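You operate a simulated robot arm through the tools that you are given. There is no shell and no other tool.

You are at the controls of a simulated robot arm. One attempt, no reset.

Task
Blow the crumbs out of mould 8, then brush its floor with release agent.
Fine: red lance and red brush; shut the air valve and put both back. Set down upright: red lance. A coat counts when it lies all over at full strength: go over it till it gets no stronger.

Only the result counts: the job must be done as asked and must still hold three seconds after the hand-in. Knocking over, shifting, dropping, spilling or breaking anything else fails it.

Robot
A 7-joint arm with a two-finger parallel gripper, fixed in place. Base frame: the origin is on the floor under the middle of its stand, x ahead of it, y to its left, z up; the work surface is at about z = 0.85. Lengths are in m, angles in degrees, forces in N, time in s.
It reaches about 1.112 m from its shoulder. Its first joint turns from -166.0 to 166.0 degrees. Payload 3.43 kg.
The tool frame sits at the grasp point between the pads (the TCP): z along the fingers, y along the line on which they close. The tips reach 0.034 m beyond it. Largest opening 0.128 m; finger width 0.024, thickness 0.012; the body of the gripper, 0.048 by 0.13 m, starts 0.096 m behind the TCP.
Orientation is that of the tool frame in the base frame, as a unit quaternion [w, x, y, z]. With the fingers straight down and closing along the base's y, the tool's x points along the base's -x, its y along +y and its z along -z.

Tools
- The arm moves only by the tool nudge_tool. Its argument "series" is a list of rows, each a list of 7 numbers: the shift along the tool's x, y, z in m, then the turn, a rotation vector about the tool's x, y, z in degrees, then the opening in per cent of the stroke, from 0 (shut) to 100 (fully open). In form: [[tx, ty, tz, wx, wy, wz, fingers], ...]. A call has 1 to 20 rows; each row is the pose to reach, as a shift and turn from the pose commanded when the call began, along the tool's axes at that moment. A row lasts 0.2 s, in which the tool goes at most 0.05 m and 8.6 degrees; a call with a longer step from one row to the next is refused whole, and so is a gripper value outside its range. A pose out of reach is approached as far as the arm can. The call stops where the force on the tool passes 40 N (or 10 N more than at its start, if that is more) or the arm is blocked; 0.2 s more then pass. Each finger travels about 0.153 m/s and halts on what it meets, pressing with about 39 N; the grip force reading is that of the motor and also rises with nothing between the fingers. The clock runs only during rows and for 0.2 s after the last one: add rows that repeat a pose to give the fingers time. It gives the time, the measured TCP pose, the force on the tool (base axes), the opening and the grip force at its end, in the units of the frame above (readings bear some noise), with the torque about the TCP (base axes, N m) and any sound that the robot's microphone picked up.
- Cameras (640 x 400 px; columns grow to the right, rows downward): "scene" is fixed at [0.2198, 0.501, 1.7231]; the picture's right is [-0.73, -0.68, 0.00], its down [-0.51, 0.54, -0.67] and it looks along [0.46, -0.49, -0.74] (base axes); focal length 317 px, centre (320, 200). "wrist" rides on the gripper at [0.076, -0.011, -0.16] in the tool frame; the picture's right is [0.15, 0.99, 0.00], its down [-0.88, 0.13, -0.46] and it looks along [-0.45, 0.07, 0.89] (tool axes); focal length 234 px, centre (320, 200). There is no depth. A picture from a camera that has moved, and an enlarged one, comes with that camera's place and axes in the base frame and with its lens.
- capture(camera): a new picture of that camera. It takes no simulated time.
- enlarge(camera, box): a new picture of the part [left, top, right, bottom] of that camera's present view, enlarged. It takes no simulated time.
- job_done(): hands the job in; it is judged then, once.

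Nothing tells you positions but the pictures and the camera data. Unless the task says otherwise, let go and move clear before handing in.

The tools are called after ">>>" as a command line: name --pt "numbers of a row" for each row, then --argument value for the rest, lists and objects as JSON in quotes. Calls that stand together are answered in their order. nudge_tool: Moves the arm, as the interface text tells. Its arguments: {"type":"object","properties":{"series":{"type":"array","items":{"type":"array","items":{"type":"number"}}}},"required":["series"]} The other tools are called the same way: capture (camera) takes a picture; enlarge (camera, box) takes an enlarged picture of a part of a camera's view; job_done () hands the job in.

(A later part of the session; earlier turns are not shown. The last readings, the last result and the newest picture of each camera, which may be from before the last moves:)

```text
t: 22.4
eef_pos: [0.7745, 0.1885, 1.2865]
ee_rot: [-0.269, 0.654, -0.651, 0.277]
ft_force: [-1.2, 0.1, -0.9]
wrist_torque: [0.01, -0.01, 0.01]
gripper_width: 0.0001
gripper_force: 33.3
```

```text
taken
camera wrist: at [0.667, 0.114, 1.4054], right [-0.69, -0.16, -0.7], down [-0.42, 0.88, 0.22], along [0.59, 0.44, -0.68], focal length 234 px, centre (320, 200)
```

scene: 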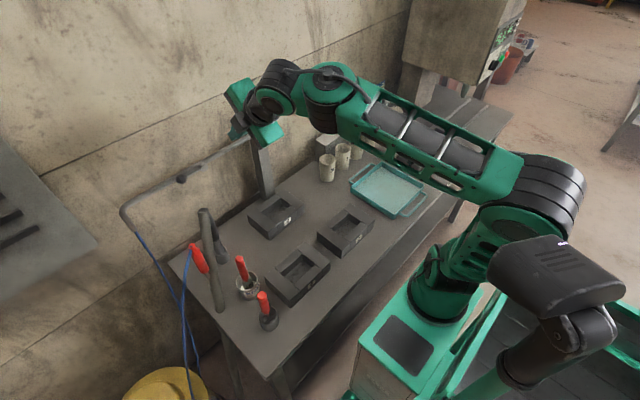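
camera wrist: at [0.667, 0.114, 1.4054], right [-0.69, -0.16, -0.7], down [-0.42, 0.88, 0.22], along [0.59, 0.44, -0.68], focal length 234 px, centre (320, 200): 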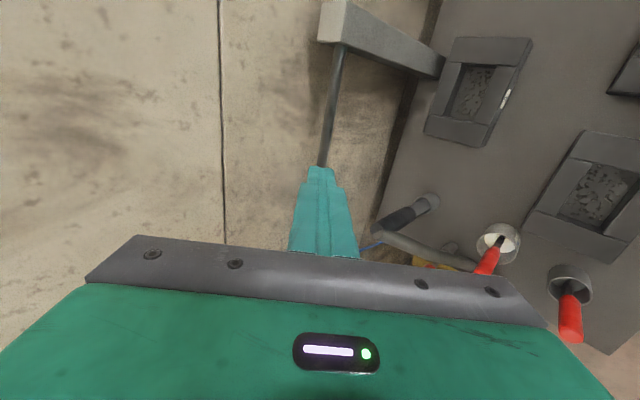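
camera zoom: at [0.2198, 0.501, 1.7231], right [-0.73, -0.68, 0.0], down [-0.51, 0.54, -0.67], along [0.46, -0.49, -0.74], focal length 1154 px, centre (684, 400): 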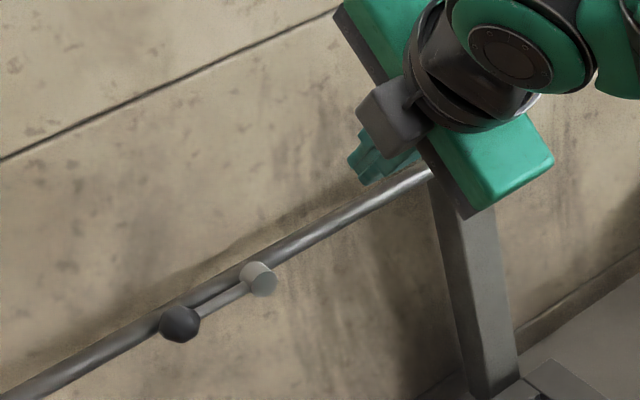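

The lever is now in line with the pipe, but no hiss yet. I'll look at the yellow canister's switch too, then go for the lance.

>>> enlarge --camera "scene" --box '[120, 350, 220, 400]'

>>> nudge_tool --pt "0 0 -0.01 -4 0 0 0" --pt "0 0 -0.02 -8 0 0 0" --pt "0 0 -0.03 -12 0 0 0" --pt "0 0 -0.04 -16 0 0 0" --pt "0 0 -0.05 -20 0 0 0" --pt "0 0 -0.06 -24 0 0 0" --pt "0 0 -0.06 -28 0 0 0" --pt "0 0 -0.06 -32 0 0 0" --pt "0 0 -0.06 -36 0 0 0" --pt "0 0 -0.06 -40 0 0 0" --pt "0 0 -0.06 -44 0 0 0" --pt "0 0 -0.06 -44 0 0 0"

>>> capture --camera "scene"

>>> capture --camera "wrist"

```text
6.40 times, centred on (170, 375) of scene
camera zoom: at [0.2198, 0.501, 1.7231], right [-0.73, -0.68, 0.0], down [-0.51, 0.54, -0.67], along [0.46, -0.49, -0.74], focal length 2032 px, centre (1280, -920)
```

zoom: 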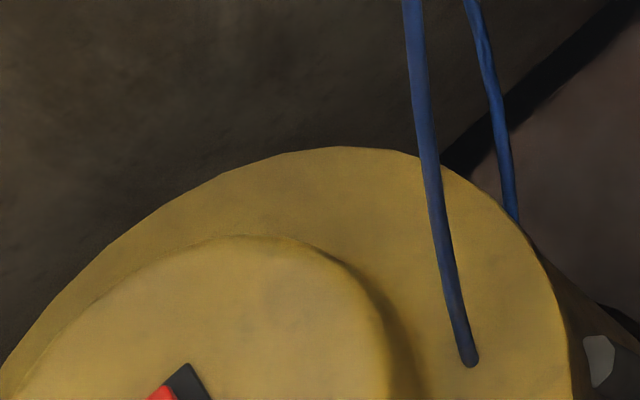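

```text
t: 25.0
eef_pos: [0.7297, 0.193, 1.3308]
ee_rot: [0.004, -0.707, 0.707, -0.015]
ft_force: [-1.1, -0.8, 1.0]
wrist_torque: [-0.03, 0.01, 0.0]
gripper_width: 0.0
gripper_force: 33.1
```

```text
taken
```

scene: 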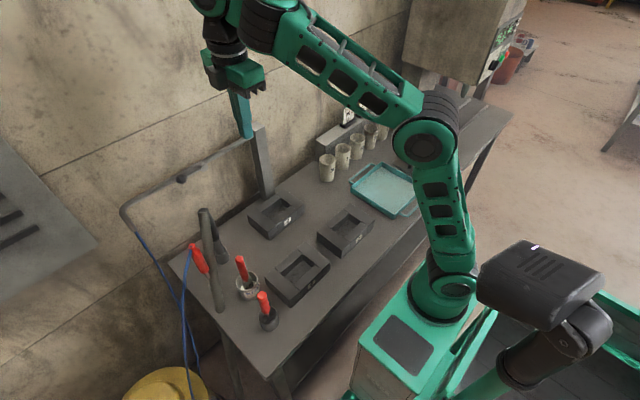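

```text
taken
camera wrist: at [0.7355, 0.1186, 1.4903], right [-0.99, -0.15, -0.03], down [-0.14, 0.89, 0.44], along [-0.04, 0.43, -0.9], focal length 234 px, centre (320, 200)
```

wrist: 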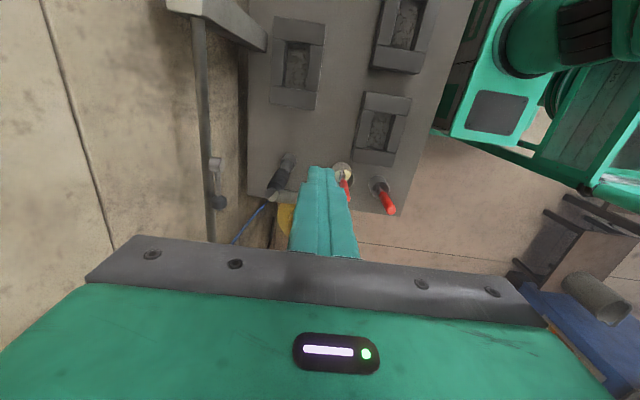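

Hoses run down to the canister area, so whether air flows will show when the lance is gripped. I'll move over the lance, yawing another 45° so the fingers close clear of both the leaning tube and the hose.

>>> nudge_tool --pt "-0.035 0 0.005 0 0 -7.5 50" --pt "-0.07 0 0.01 0 0 -15 50" --pt "-0.105 0 0.015 0 0 -22.5 50" --pt "-0.14 0 0.02 0 0 -30 50" --pt "-0.175 0 0.025 0 0 -37.5 50" --pt "-0.195 0 0.03 0 0 -45 50" --pt "-0.195 0 0.03 0 0 -45 50"

>>> capture --camera "scene"

>>> capture --camera "wrist"

```text
t: 26.6
eef_pos: [0.6899, 0.3332, 1.3191]
ee_rot: [0.003, 0.924, -0.381, 0.017]
ft_force: [-0.5, 0.5, 0.6]
wrist_torque: [0.01, -0.01, -0.04]
gripper_width: 0.0641
gripper_force: 0.2
out of reach, approached as far as the arm can: row 4, 5, 6, 7
```

```text
taken
```

scene: 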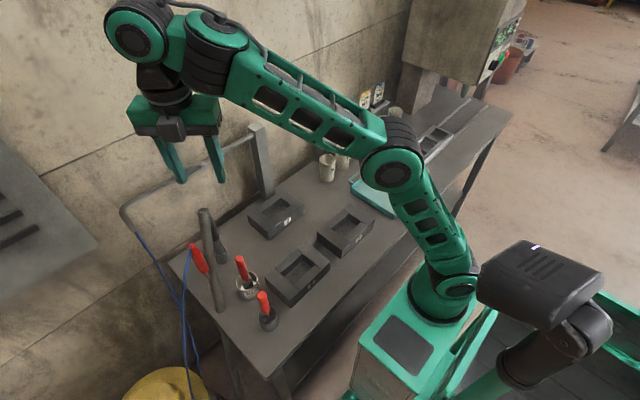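

```text
taken
camera wrist: at [0.7456, 0.2895, 1.4799], right [-0.59, -0.8, 0.0], down [-0.73, 0.54, 0.42], along [-0.34, 0.25, -0.91], focal length 234 px, centre (320, 200)
```

wrist: 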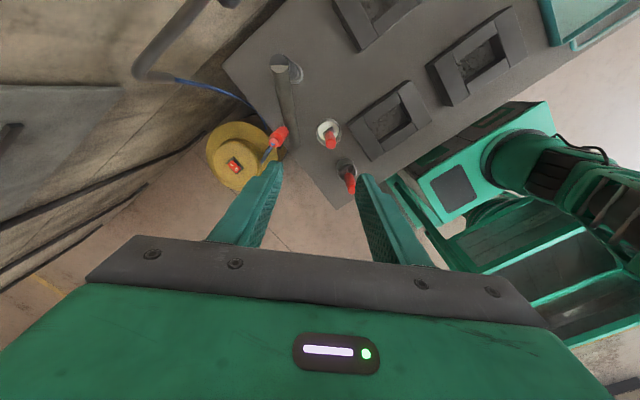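

Too high for that reach; lowering should bring it back in range.

>>> nudge_tool --pt "0 0 0.03 0 0 0 50" --pt "0 0 0.06 0 0 0 50" --pt "0 0 0.09 0 0 0 50" --pt "0 0 0.09 0 0 0 50"

>>> capture --camera "wrist"

>>> enlarge --camera "scene" --box '[120, 130, 280, 330]'

```text
t: 27.6
eef_pos: [0.6926, 0.3313, 1.226]
ee_rot: [0.004, 0.924, -0.383, 0.016]
ft_force: [0.0, 0.0, 0.3]
wrist_torque: [0.01, 0.04, 0.01]
gripper_width: 0.0638
gripper_force: 0.1
```

```text
taken
camera wrist: at [0.7481, 0.2875, 1.3875], right [-0.6, -0.8, 0.0], down [-0.73, 0.54, 0.42], along [-0.34, 0.25, -0.91], focal length 234 px, centre (320, 200)
```

wrist: 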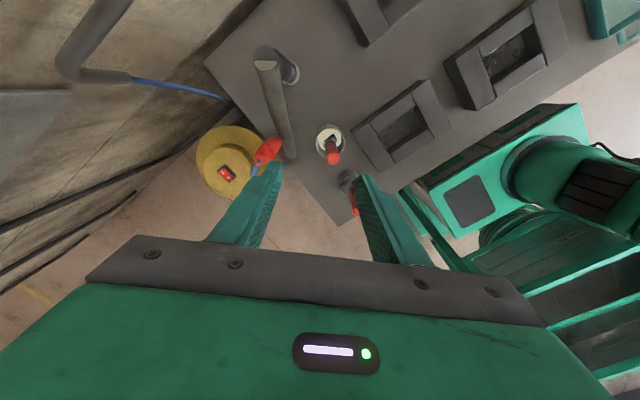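

```text
2.00 times, centred on (200, 230) of scene
camera zoom: at [0.2198, 0.501, 1.7231], right [-0.73, -0.68, 0.0], down [-0.51, 0.54, -0.67], along [0.46, -0.49, -0.74], focal length 635 px, centre (560, 140)
```

zoom: 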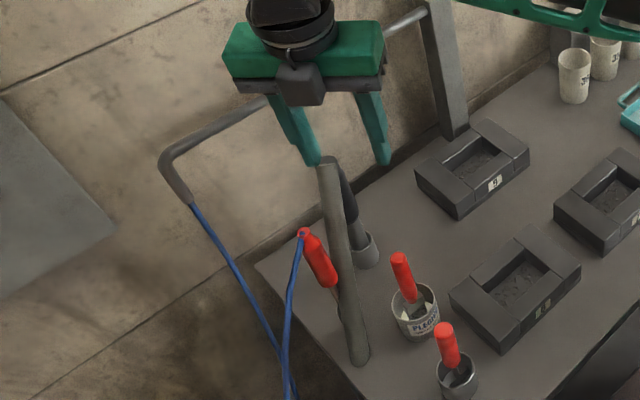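

>>> enlarge --camera "wrist" --box '[230, 100, 310, 200]'

>>> enlarge --camera "wrist" --box '[200, 30, 400, 230]'

>>> enlarge --camera "scene" --box '[170, 200, 260, 320]'

```text
4.00 times, centred on (270, 150) of wrist
camera zoom: at [0.7481, 0.2875, 1.3875], right [-0.6, -0.8, 0.0], down [-0.73, 0.54, 0.42], along [-0.34, 0.25, -0.91], focal length 937 px, centre (520, 400)
```

zoom: 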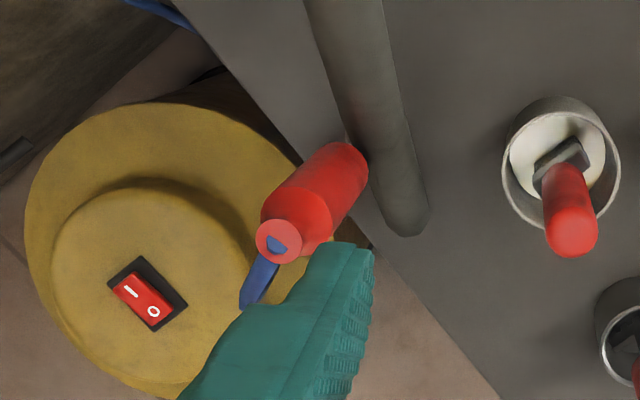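

```text
2.00 times, centred on (300, 130) of wrist
camera zoom: at [0.7481, 0.2875, 1.3875], right [-0.6, -0.8, 0.0], down [-0.73, 0.54, 0.42], along [-0.34, 0.25, -0.91], focal length 468 px, centre (360, 340)
```

zoom: 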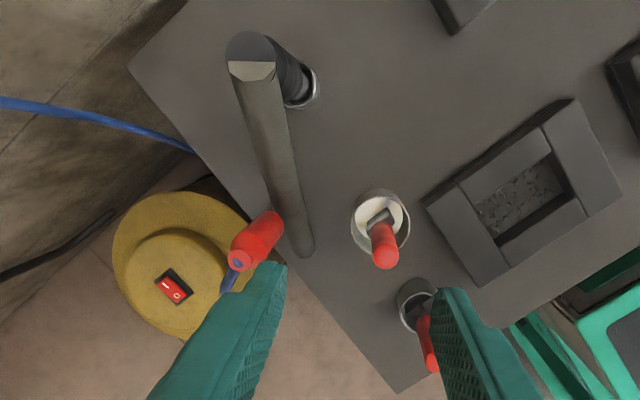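

```text
3.33 times, centred on (215, 260) of scene
camera zoom: at [0.2198, 0.501, 1.7231], right [-0.73, -0.68, 0.0], down [-0.51, 0.54, -0.67], along [0.46, -0.49, -0.74], focal length 1058 px, centre (670, 0)
```

zoom: 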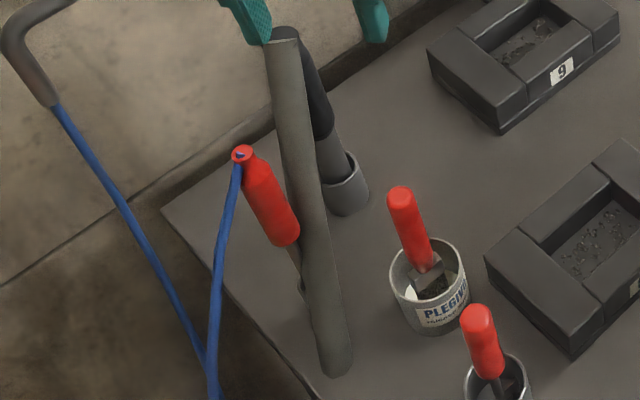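

The lance top is at about (0.7275, 0.4005, 1.095), vertical. I'll move directly above it and correct the slight tilt.

>>> nudge_tool --pt "-0.009 -0.024 0.007 0 -0.6 0 50" --pt "-0.018 -0.048 0.014 0 -1.2 0 50" --pt "-0.0265 -0.0732 0.02 -0.3 -1.9 0 50" --pt "-0.0265 -0.0732 0.02 -0.3 -1.9 0 50" --pt "-0.0265 -0.0732 0.02 -0.3 -1.9 0 50"

>>> capture --camera "wrist"

>>> enlarge --camera "scene" --box '[120, 130, 280, 330]'

```text
t: 28.8
eef_pos: [0.7265, 0.4033, 1.2081]
ee_rot: [-0.001, 0.924, -0.383, 0.0]
ft_force: [-0.1, 0.8, 1.0]
wrist_torque: [-0.01, -0.02, 0.01]
gripper_width: 0.0638
gripper_force: 0.2
```

```text
taken
camera wrist: at [0.786, 0.3553, 1.3663], right [-0.6, -0.8, 0.0], down [-0.72, 0.53, 0.46], along [-0.36, 0.27, -0.89], focal length 234 px, centre (320, 200)
```

wrist: 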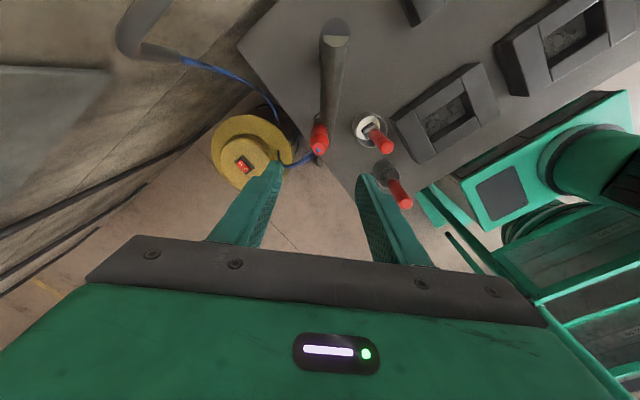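

```text
2.00 times, centred on (200, 230) of scene
camera zoom: at [0.2198, 0.501, 1.7231], right [-0.73, -0.68, 0.0], down [-0.51, 0.54, -0.67], along [0.46, -0.49, -0.74], focal length 635 px, centre (560, 140)
```

zoom: 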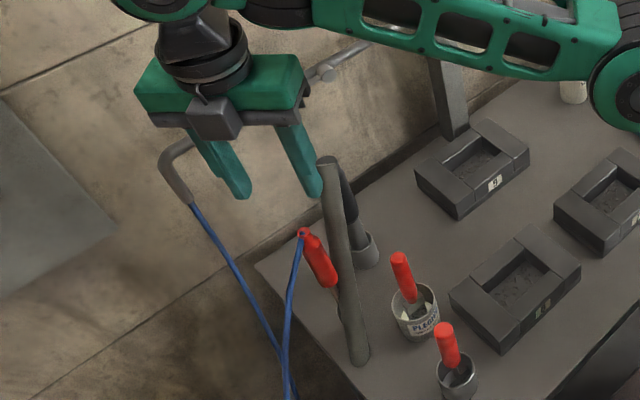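

Well aligned. Descending over the lance handle.

>>> nudge_tool --pt "0 0 0.03 0 0 0 50" --pt "0 0 0.06 0 0 0 50" --pt "0 0 0.09 0 0 0 50" --pt "0 0 0.11 0 0 0 50" --pt "0 0 0.11 0 0 0 50"

>>> capture --camera "wrist"

>>> enlarge --camera "scene" --box '[150, 160, 270, 310]'

```text
t: 30.0
eef_pos: [0.7252, 0.4032, 1.0974]
ee_rot: [-0.001, 0.924, -0.383, 0.001]
ft_force: [1.0, -0.5, 0.4]
wrist_torque: [0.0, -0.01, 0.0]
gripper_width: 0.064
gripper_force: 0.1
```

```text
taken
camera wrist: at [0.7853, 0.3562, 1.2562], right [-0.6, -0.8, 0.0], down [-0.72, 0.53, 0.46], along [-0.36, 0.27, -0.89], focal length 234 px, centre (320, 200)
```

wrist: 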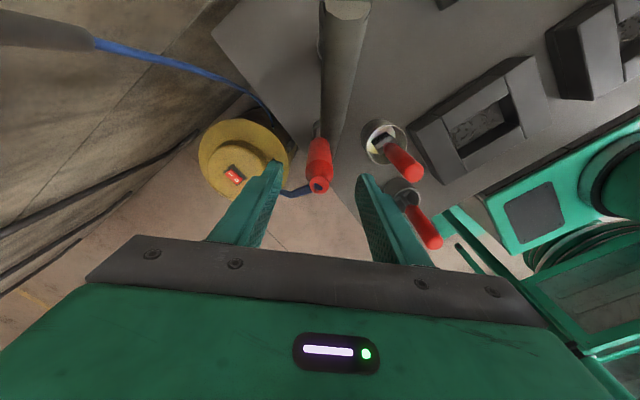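

```text
2.67 times, centred on (210, 235) of scene
camera zoom: at [0.2198, 0.501, 1.7231], right [-0.73, -0.68, 0.0], down [-0.51, 0.54, -0.67], along [0.46, -0.49, -0.74], focal length 846 px, centre (613, 107)
```

zoom: 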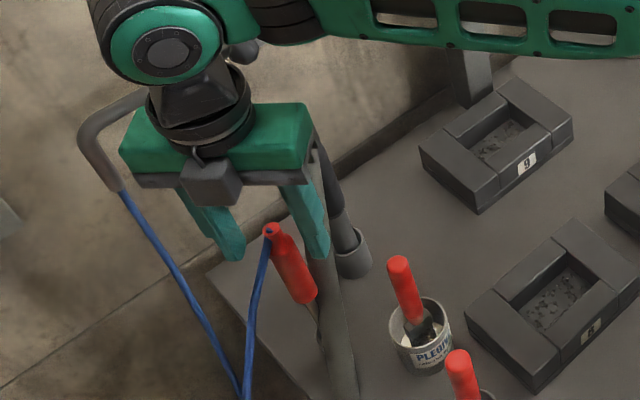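

>>> enlarge --camera "wrist" --box '[220, 90, 400, 260]'

>>> enlarge --camera "wrist" --box '[260, 130, 350, 230]'

>>> enlarge --camera "scene" --box '[170, 220, 250, 320]'

```text
2.35 times, centred on (310, 175) of wrist
camera zoom: at [0.7853, 0.3562, 1.2562], right [-0.6, -0.8, 0.0], down [-0.72, 0.53, 0.46], along [-0.36, 0.27, -0.89], focal length 551 px, centre (344, 259)
```

zoom: 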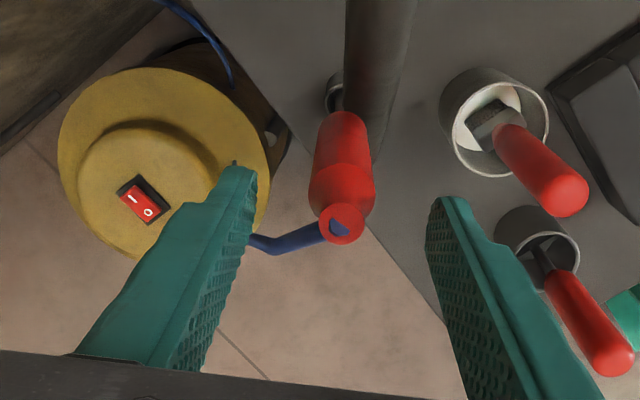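

```text
4.00 times, centred on (305, 180) of wrist
camera zoom: at [0.7853, 0.3562, 1.2562], right [-0.6, -0.8, 0.0], down [-0.72, 0.53, 0.46], along [-0.36, 0.27, -0.89], focal length 937 px, centre (380, 280)
```

zoom: 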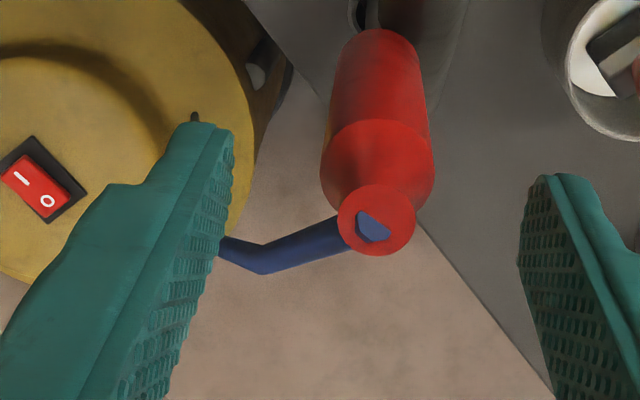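

```text
4.00 times, centred on (210, 270) of scene
camera zoom: at [0.2198, 0.501, 1.7231], right [-0.73, -0.68, 0.0], down [-0.51, 0.54, -0.67], along [0.46, -0.49, -0.74], focal length 1270 px, centre (760, -80)
```

zoom: 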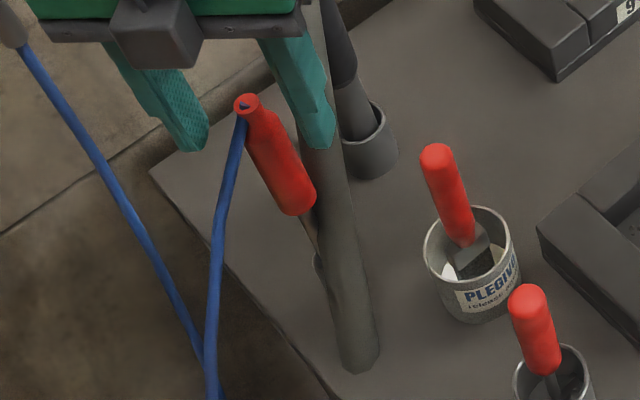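

The lance sits between the fingers; the hose leaves toward +y. I'll turn the gripper 20° away from the hose, then descend to grip height.

>>> nudge_tool --pt "0 0 0 0 0 7 50" --pt "0 0 0 0 0 14 50" --pt "0 0 0 0 0 20 50" --pt "0 0 0.02 0 0 20 50" --pt "0 0 0.04 0 0 20 50" --pt "0 0 0.062 0 0 20 50" --pt "0 0 0.062 0 0 20 50"

>>> enlarge --camera "wrist" --box '[220, 90, 400, 260]'

>>> enlarge --camera "scene" --box '[170, 200, 250, 320]'

```text
t: 31.6
eef_pos: [0.7256, 0.4031, 1.0338]
ee_rot: [-0.001, 0.843, -0.538, 0.001]
ft_force: [-0.1, -0.7, -0.3]
wrist_torque: [-0.02, 0.03, -0.01]
gripper_width: 0.0642
gripper_force: 0.0
```

```text
2.35 times, centred on (310, 175) of wrist
camera zoom: at [0.7662, 0.3377, 1.1934], right [-0.83, -0.55, 0.0], down [-0.49, 0.74, 0.46], along [-0.25, 0.38, -0.89], focal length 551 px, centre (344, 259)
```

zoom: 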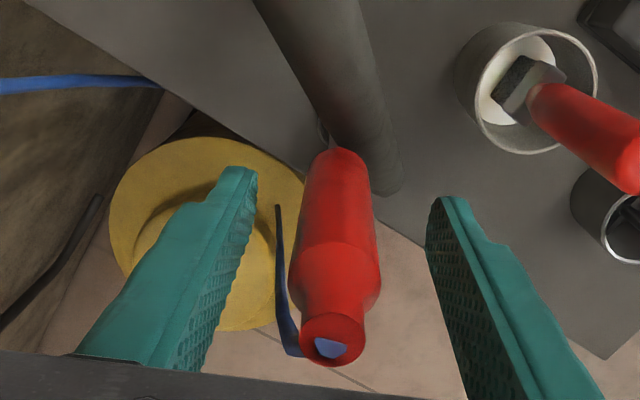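

```text
3.33 times, centred on (210, 260) of scene
camera zoom: at [0.2198, 0.501, 1.7231], right [-0.73, -0.68, 0.0], down [-0.51, 0.54, -0.67], along [0.46, -0.49, -0.74], focal length 1058 px, centre (687, 0)
```

zoom: 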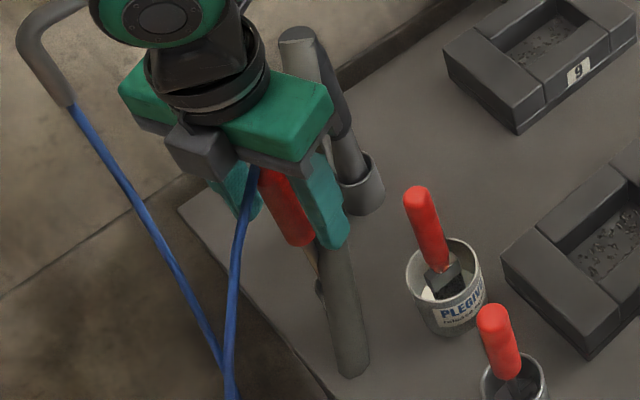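

Fingers straddle the handle cleanly. Closing the gripper.

>>> nudge_tool --pt "0 0 0 0 0 0 35" --pt "0 0 0 0 0 0 20" --pt "0 0 0 0 0 0 10" --pt "0 0 0 0 0 0 5" --pt "0 0 0 0 0 0 5"

>>> enlarge --camera "wrist" --box '[220, 90, 400, 260]'

```text
t: 32.8
eef_pos: [0.7252, 0.4027, 1.0349]
ee_rot: [0.0, 0.843, -0.537, 0.001]
ft_force: [-0.8, -0.3, -0.1]
wrist_torque: [-0.02, 0.07, 0.01]
gripper_width: 0.0242
gripper_force: 38.6
```

```text
2.35 times, centred on (310, 175) of wrist
camera zoom: at [0.7663, 0.3376, 1.1935], right [-0.83, -0.55, 0.0], down [-0.49, 0.74, 0.46], along [-0.25, 0.38, -0.89], focal length 551 px, centre (344, 259)
```

zoom: 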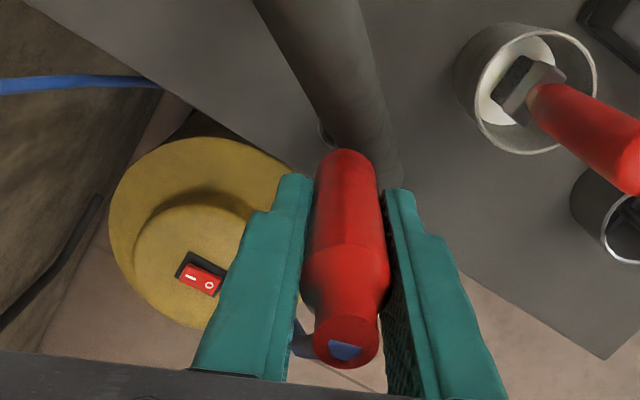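

Gripped at 24 mm. Lifting straight up a little and listening.

>>> nudge_tool --pt "0 0 -0.015 0 0 0 0" --pt "0 0 -0.03 0 0 0 0" --pt "0 0 -0.045 0 0 0 0" --pt "0 0 -0.06 0 0 0 0" --pt "0 0 -0.06 0 0 0 0"

>>> enlarge --camera "scene" --box '[150, 180, 270, 320]'

>>> capture --camera "wrist"

```text
t: 34.0
eef_pos: [0.726, 0.4029, 1.0954]
ee_rot: [-0.001, 0.843, -0.537, 0.001]
ft_force: [0.9, 0.0, -0.9]
wrist_torque: [-0.03, 0.0, -0.03]
gripper_width: 0.0242
gripper_force: 39.4
```

```text
2.86 times, centred on (210, 250) of scene
camera zoom: at [0.2198, 0.501, 1.7231], right [-0.73, -0.68, 0.0], down [-0.51, 0.54, -0.67], along [0.46, -0.49, -0.74], focal length 907 px, centre (634, 57)
```

zoom: 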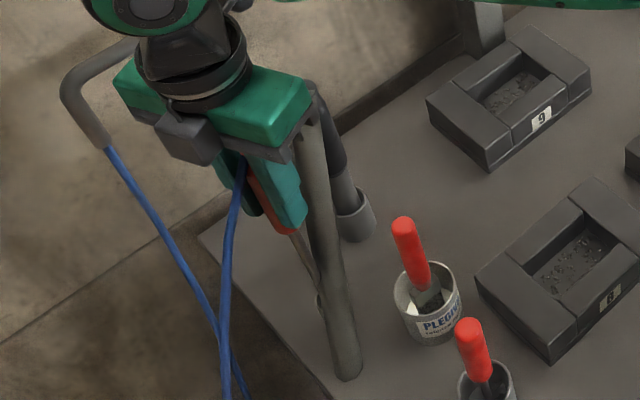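

```text
taken
camera wrist: at [0.7671, 0.3374, 1.2532], right [-0.83, -0.55, 0.0], down [-0.49, 0.74, 0.46], along [-0.25, 0.38, -0.89], focal length 234 px, centre (320, 200)
```

wrist: 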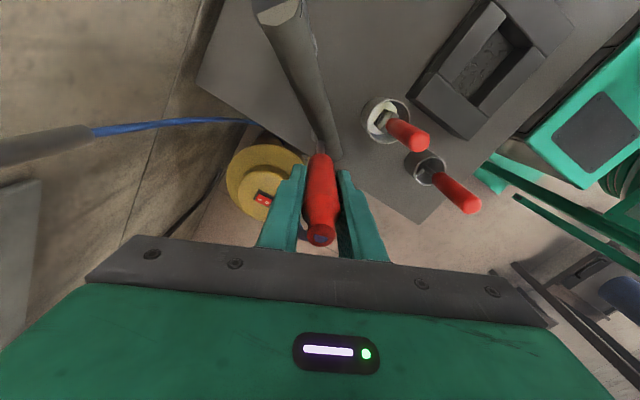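

>>> nudge_tool --pt "0 0 -0.025 0 0 0 0" --pt "0 0 -0.05 0 0 0 0" --pt "0 0 -0.075 0 0 0 0" --pt "0 0 -0.1 0 0 0 0" --pt "0 0 -0.1 0 0 0 0"

>>> enlarge --camera "scene" --box '[150, 130, 270, 320]'

>>> capture --camera "scene"

>>> enlarge --camera "wrist" --box '[220, 90, 400, 260]'

```text
t: 35.2
eef_pos: [0.7253, 0.3995, 1.1953]
ee_rot: [0.0, 0.843, -0.538, 0.001]
ft_force: [-0.2, -0.2, -1.3]
wrist_torque: [0.04, 0.03, 0.02]
gripper_width: 0.0242
gripper_force: 38.9
```

```text
2.11 times, centred on (210, 225) of scene
camera zoom: at [0.2198, 0.501, 1.7231], right [-0.73, -0.68, 0.0], down [-0.51, 0.54, -0.67], along [0.46, -0.49, -0.74], focal length 668 px, centre (552, 147)
```

zoom: 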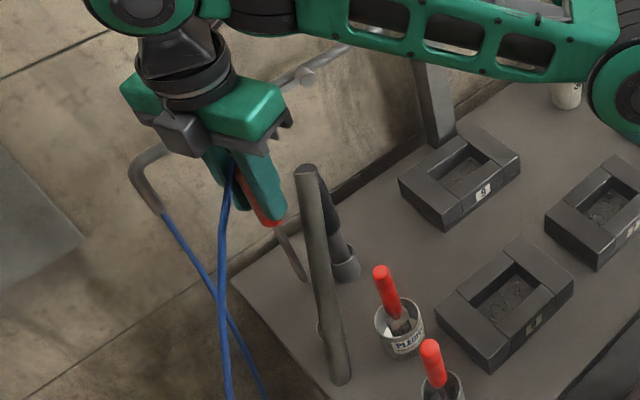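

```text
taken
```

scene: 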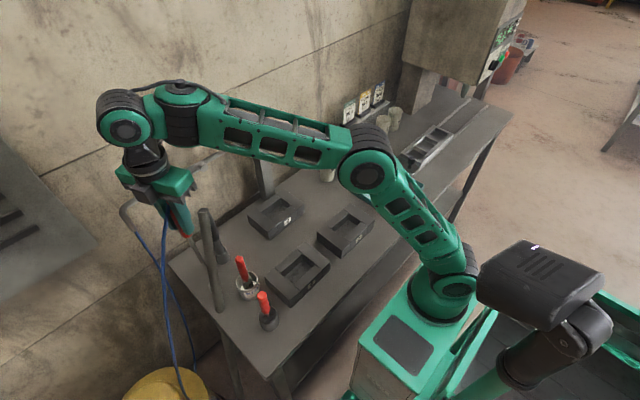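

```text
2.35 times, centred on (310, 175) of wrist
camera zoom: at [0.766, 0.3354, 1.354], right [-0.83, -0.55, 0.0], down [-0.49, 0.74, 0.46], along [-0.25, 0.38, -0.89], focal length 551 px, centre (344, 259)
```

zoom: 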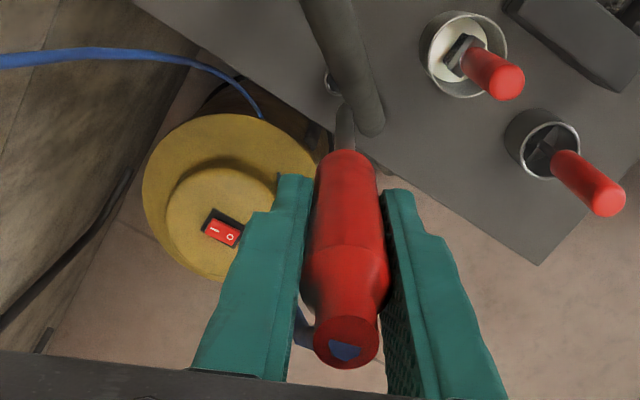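

The lance is up, but still silent. I'll check where the hose ends go at the canister and its switch.

>>> enlarge --camera "scene" --box '[120, 340, 220, 400]'

>>> enlarge --camera "wrist" --box '[230, 140, 330, 220]'

>>> enlarge --camera "wrist" --box '[255, 180, 300, 210]'

```text
6.40 times, centred on (170, 370) of scene
camera zoom: at [0.2198, 0.501, 1.7231], right [-0.73, -0.68, 0.0], down [-0.51, 0.54, -0.67], along [0.46, -0.49, -0.74], focal length 2032 px, centre (1280, -888)
```

zoom: 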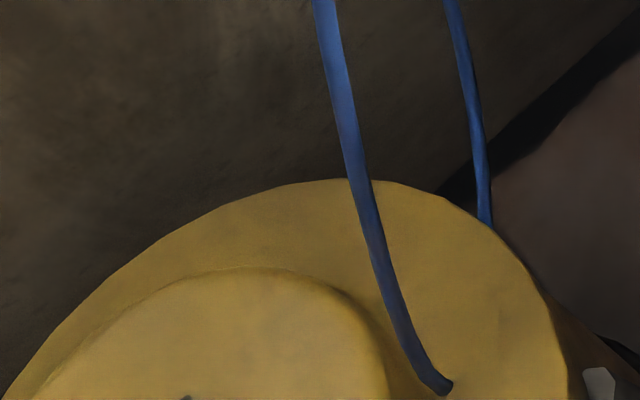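

```text
5.00 times, centred on (280, 180) of wrist
camera zoom: at [0.766, 0.3354, 1.354], right [-0.83, -0.55, 0.0], down [-0.49, 0.74, 0.46], along [-0.25, 0.38, -0.89], focal length 1171 px, centre (520, 300)
```

zoom: 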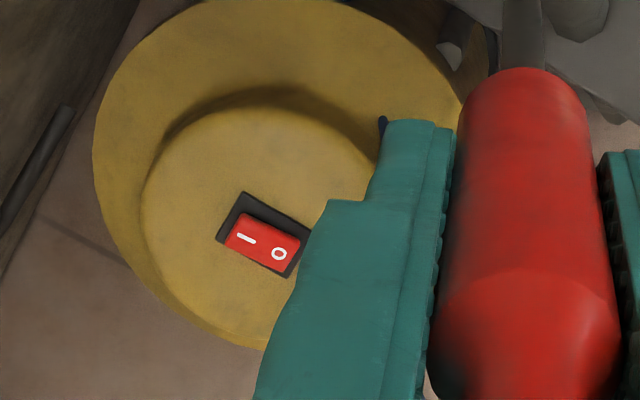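

```text
13.33 times, centred on (278, 195) of wrist
camera zoom: at [0.766, 0.3354, 1.354], right [-0.83, -0.55, 0.0], down [-0.49, 0.74, 0.46], along [-0.25, 0.38, -0.89], focal length 3122 px, centre (887, 267)
```

zoom: 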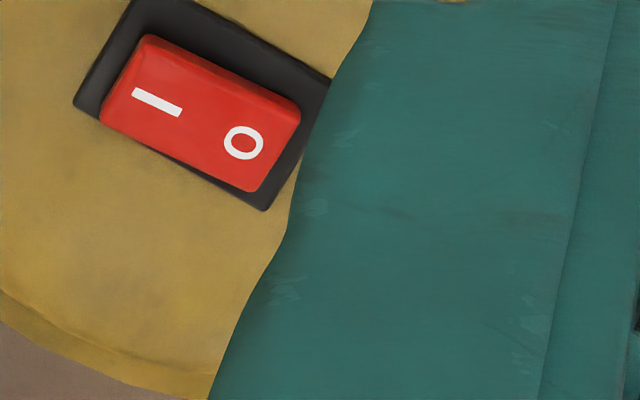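

Strand A shifted when I lifted, so it's one continuous hose from pipe to lance. Let me check the nozzle, then carry it high toward mould 8.

>>> enlarge --camera "scene" --box '[170, 210, 220, 280]'

>>> enlarge --camera "scene" --box '[270, 240, 340, 310]'

```text
5.71 times, centred on (195, 245) of scene
camera zoom: at [0.2198, 0.501, 1.7231], right [-0.73, -0.68, 0.0], down [-0.51, 0.54, -0.67], along [0.46, -0.49, -0.74], focal length 1814 px, centre (1034, -57)
```

zoom: 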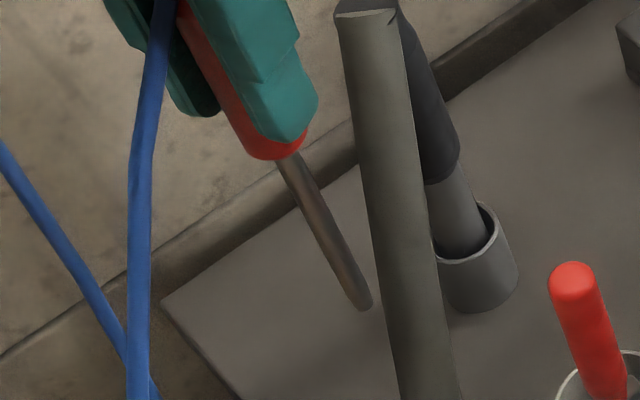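

```text
5.71 times, centred on (305, 275) of scene
camera zoom: at [0.2198, 0.501, 1.7231], right [-0.73, -0.68, 0.0], down [-0.51, 0.54, -0.67], along [0.46, -0.49, -0.74], focal length 1814 px, centre (406, -229)
```

zoom: 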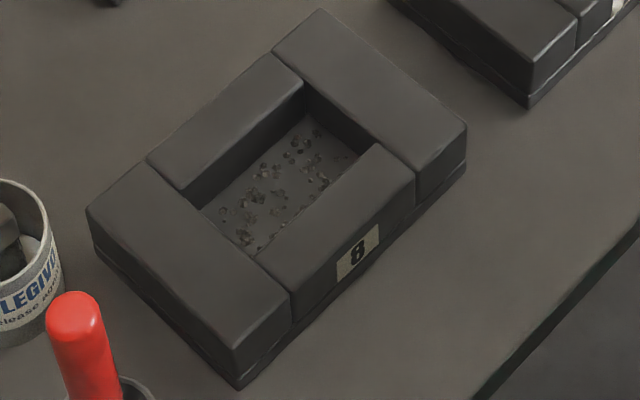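

Mould 8 spans x 0.545–0.656, y 0.106–0.276, with its cavity centred near (0.599, 0.191); the lance tip is ~0.181 m below the TCP. I'll carry it across clear of the brush handles.

>>> nudge_tool --pt "0.025 0.0246 0 0 0 0 0" --pt "0.0507 0.0492 0 0 0 0 0" --pt "0.076 0.0738 0 0 0 0 0" --pt "0.0914 0.106 0 0 0 0 0" --pt "0.1068 0.138 0 0 0 0 0" --pt "0.1222 0.17 0 0 0 0 0" --pt "0.1375 0.2027 0 0 0 0 0" --pt "0.1375 0.2027 0 0 0 0 0"

>>> capture --camera "scene"

>>> capture --camera "wrist"

```text
t: 37.0
eef_pos: [0.6019, 0.1935, 1.1979]
ee_rot: [-0.001, 0.843, -0.538, -0.001]
ft_force: [0.9, -2.6, -1.0]
wrist_torque: [0.24, 0.17, 0.0]
gripper_width: 0.024
gripper_force: 39.0
```

```text
taken
```

scene: 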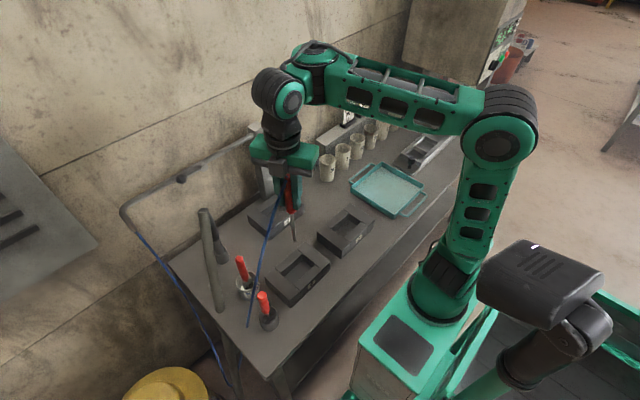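

```text
taken
camera wrist: at [0.6447, 0.128, 1.3557], right [-0.84, -0.55, 0.0], down [-0.49, 0.74, 0.46], along [-0.25, 0.38, -0.89], focal length 234 px, centre (320, 200)
```

wrist: 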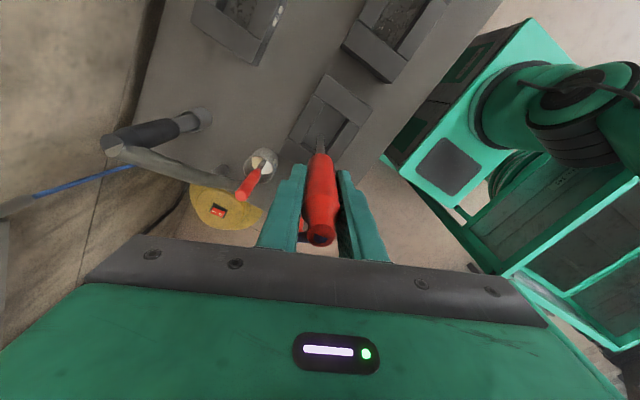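

>>> enlarge --camera "scene" --box '[170, 170, 340, 400]'

>>> enlarge --camera "scene" --box '[260, 220, 340, 310]'

>>> enlarge --camera "wrist" --box '[270, 60, 390, 170]'

```text
1.74 times, centred on (255, 285) of scene
camera zoom: at [0.2198, 0.501, 1.7231], right [-0.73, -0.68, 0.0], down [-0.51, 0.54, -0.67], along [0.46, -0.49, -0.74], focal length 552 px, centre (433, 52)
```

zoom: 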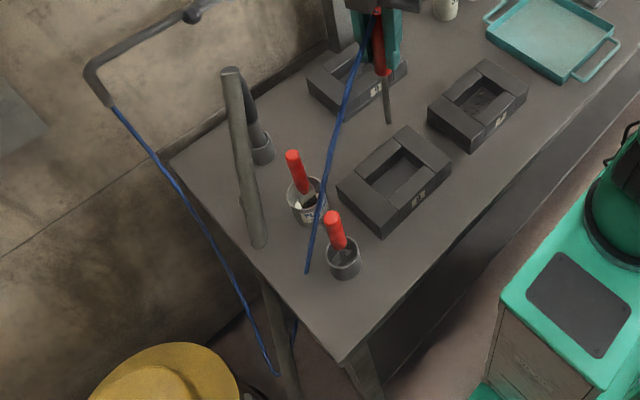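

```text
4.44 times, centred on (300, 265) of scene
camera zoom: at [0.2198, 0.501, 1.7231], right [-0.73, -0.68, 0.0], down [-0.51, 0.54, -0.67], along [0.46, -0.49, -0.74], focal length 1411 px, centre (409, -89)
```

zoom: 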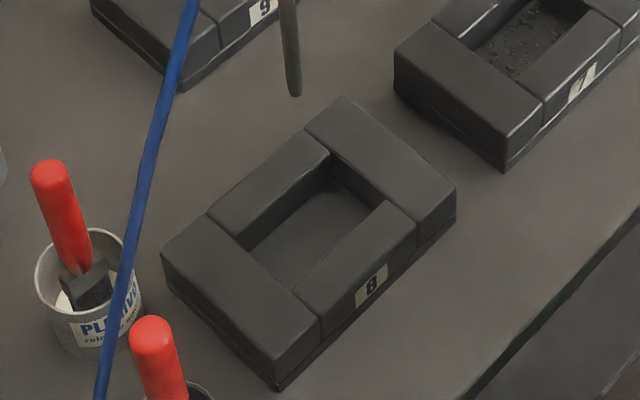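

```text
3.64 times, centred on (330, 115) of wrist
camera zoom: at [0.6447, 0.128, 1.3557], right [-0.84, -0.55, 0.0], down [-0.49, 0.74, 0.46], along [-0.25, 0.38, -0.89], focal length 852 px, centre (284, 509)
```

zoom: 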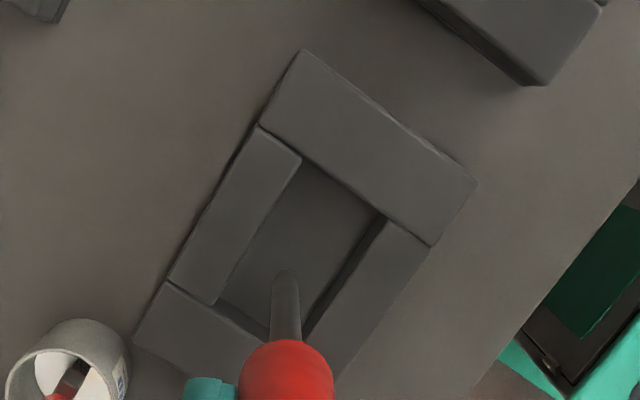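

The air is on — mould 8's cavity already looks empty. I'll check it closely for leftovers.

>>> enlarge --camera "scene" --box '[280, 248, 320, 290]'

>>> enlarge --camera "wrist" --box '[300, 90, 360, 150]'

>>> enlarge --camera "scene" --box '[240, 180, 380, 300]'

```text
9.52 times, centred on (300, 269) of scene
camera zoom: at [0.2198, 0.501, 1.7231], right [-0.73, -0.68, 0.0], down [-0.51, 0.54, -0.67], along [0.46, -0.49, -0.74], focal length 3023 px, centre (510, -457)
```

zoom: 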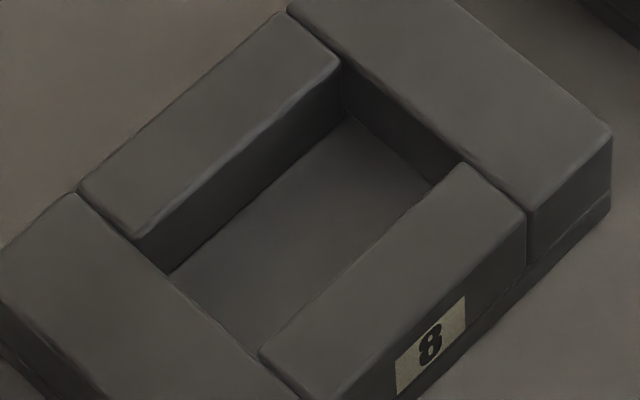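

```text
6.67 times, centred on (330, 120) of wrist
camera zoom: at [0.6447, 0.128, 1.3557], right [-0.84, -0.55, 0.0], down [-0.49, 0.74, 0.46], along [-0.25, 0.38, -0.89], focal length 1561 px, centre (253, 733)
```

zoom: 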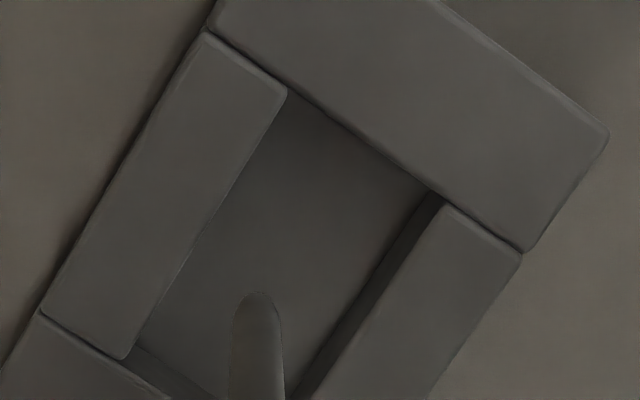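

```text
3.33 times, centred on (310, 240) of scene
camera zoom: at [0.2198, 0.501, 1.7231], right [-0.73, -0.68, 0.0], down [-0.51, 0.54, -0.67], along [0.46, -0.49, -0.74], focal length 1058 px, centre (353, 67)
```

zoom: 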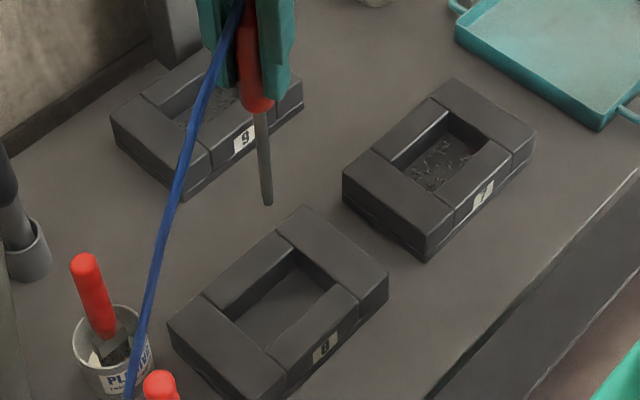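

Mould 8 looks clean while 7 and 9 are untouched. A brief low sweep over the cavity will make sure of the corners I can't see.

>>> nudge_tool --pt "0 0 0.025 0 0 0 0" --pt "0 0 0.045 0 0 0 0" --pt "-0.029 0.0031 0.045 0 0 0 0" --pt "-0.0164 -0.0241 0.045 0 0 0 0" --pt "0.006 -0.013 0.045 0 0 0 0" --pt "0.029 -0.0031 0.045 0 0 0 0" --pt "0.0164 0.0241 0.045 0 0 0 0" --pt "0 0 0.045 0 0 0 0" --pt "0 0 0.02 0 0 0 0" --pt "0 0 0 0 0 0 0"

>>> enlarge --camera "scene" --box '[170, 170, 380, 360]'

```text
t: 39.2
eef_pos: [0.6034, 0.1906, 1.1986]
ee_rot: [-0.001, 0.842, -0.539, 0.001]
ft_force: [0.7, 1.2, -1.6]
wrist_torque: [-0.05, 0.02, 0.04]
gripper_width: 0.0241
gripper_force: 39.1
```

```text
2.11 times, centred on (275, 265) of scene
camera zoom: at [0.2198, 0.501, 1.7231], right [-0.73, -0.68, 0.0], down [-0.51, 0.54, -0.67], along [0.46, -0.49, -0.74], focal length 668 px, centre (415, 63)
```

zoom: 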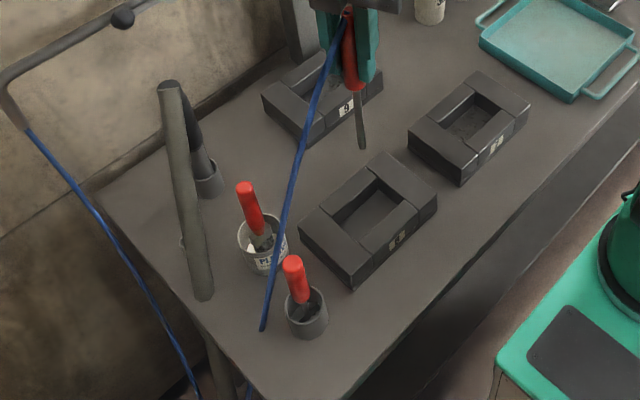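

Mould 8 is clear. I'll carry the lance back along the same path to above its cup.

>>> nudge_tool --pt "-0.0153 -0.0327 0 0 0 0 0" --pt "-0.0307 -0.0647 0 0 0 0 0" --pt "-0.0461 -0.0967 0 0 0 0 0" --pt "-0.0615 -0.1289 0 0 0 0 0" --pt "-0.0868 -0.1535 0 0 0 0 0" --pt "-0.1125 -0.1781 0 0 0 0 0" --pt "-0.1375 -0.2027 0 0 0 0 0" --pt "-0.1375 -0.2027 0 0 0 0 0" --pt "-0.1375 -0.2027 0 0 0 0 0"

>>> enlarge --camera "scene" --box '[150, 130, 290, 320]'

>>> enlarge --camera "wrist" --box '[270, 60, 390, 170]'

>>> enlarge --camera "scene" --box '[280, 248, 320, 290]'

```text
t: 41.2
eef_pos: [0.7255, 0.4029, 1.1969]
ee_rot: [-0.001, 0.843, -0.537, 0.0]
ft_force: [0.7, 0.2, -1.0]
wrist_torque: [0.02, -0.02, 0.03]
gripper_width: 0.0238
gripper_force: 39.6
```

```text
2.11 times, centred on (220, 225) of scene
camera zoom: at [0.2198, 0.501, 1.7231], right [-0.73, -0.68, 0.0], down [-0.51, 0.54, -0.67], along [0.46, -0.49, -0.74], focal length 668 px, centre (530, 147)
```

zoom: 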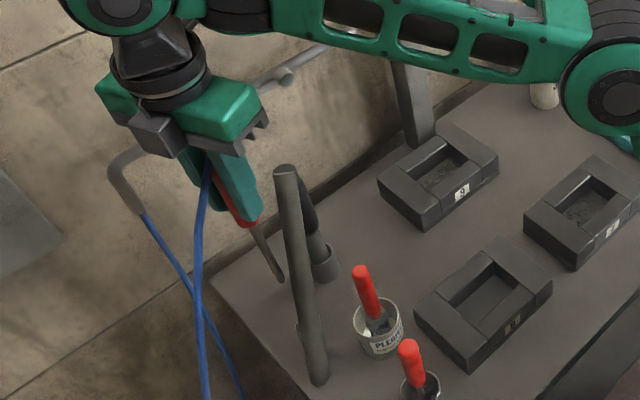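

```text
3.64 times, centred on (330, 115) of wrist
camera zoom: at [0.7668, 0.3378, 1.355], right [-0.83, -0.55, 0.0], down [-0.49, 0.74, 0.46], along [-0.25, 0.38, -0.89], focal length 852 px, centre (284, 509)
```

zoom: 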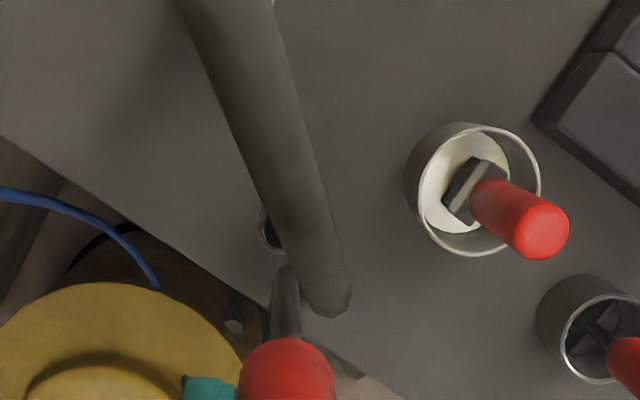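

```text
9.52 times, centred on (300, 269) of scene
camera zoom: at [0.2198, 0.501, 1.7231], right [-0.73, -0.68, 0.0], down [-0.51, 0.54, -0.67], along [0.46, -0.49, -0.74], focal length 3023 px, centre (510, -457)
```

zoom: 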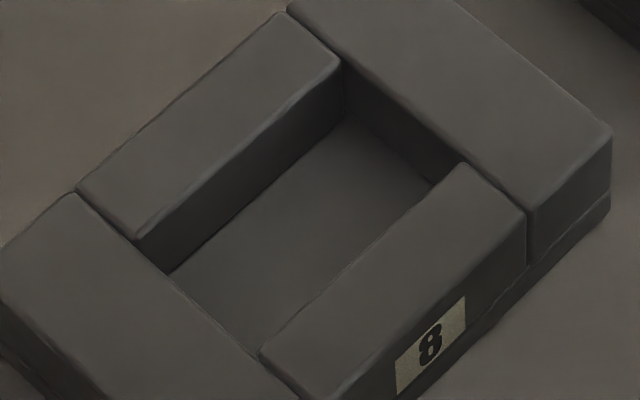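

Back at the exact lift position; lowering the lance into its cup.

>>> nudge_tool --pt "0 0 0.025 0 0 0 0" --pt "0 0 0.05 0 0 0 0" --pt "0 0 0.075 0 0 0 0" --pt "0 0 0.1 0 0 0 0" --pt "0 0 0.115 0 0 0 0" --pt "0 0 0.13 0 0 0 0" --pt "0 0 0.14 0 0 0 0" --pt "0 0 0.15 0 0 0 0" --pt "0 0 0.157 0 0 0 0" --pt "0 0 0.157 0 0 0 0"

>>> enlarge --camera "scene" --box '[150, 180, 270, 320]'

>>> enlarge --camera "wrist" --box '[220, 90, 400, 260]'

```text
t: 43.4
eef_pos: [0.7267, 0.4023, 1.0375]
ee_rot: [-0.001, 0.843, -0.537, 0.0]
ft_force: [0.0, -0.4, -0.4]
wrist_torque: [-0.01, -0.01, 0.01]
gripper_width: 0.024
gripper_force: 39.2
```

```text
2.86 times, centred on (210, 250) of scene
camera zoom: at [0.2198, 0.501, 1.7231], right [-0.73, -0.68, 0.0], down [-0.51, 0.54, -0.67], along [0.46, -0.49, -0.74], focal length 907 px, centre (634, 57)
```

zoom: 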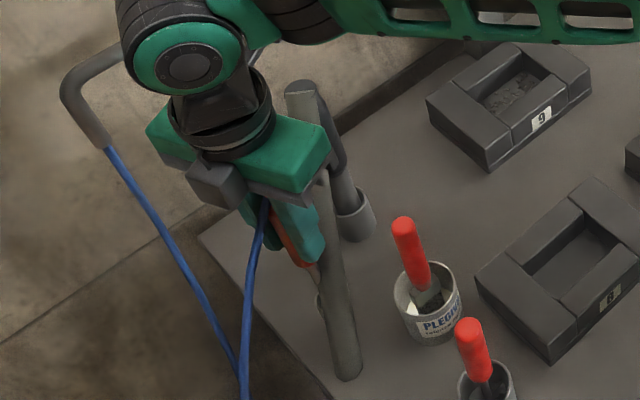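

```text
2.35 times, centred on (310, 175) of wrist
camera zoom: at [0.7669, 0.3372, 1.1962], right [-0.83, -0.55, 0.0], down [-0.49, 0.74, 0.46], along [-0.25, 0.38, -0.89], focal length 551 px, centre (344, 259)
```

zoom: 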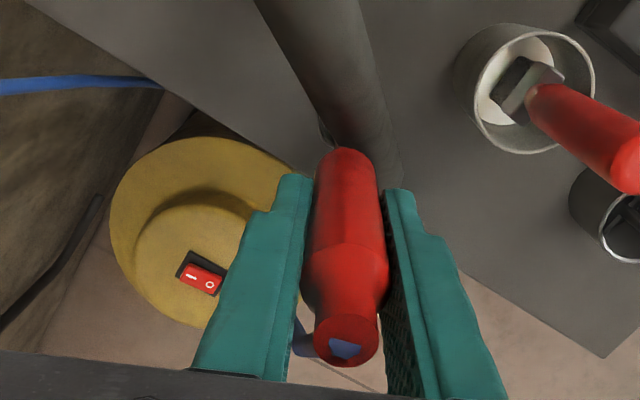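

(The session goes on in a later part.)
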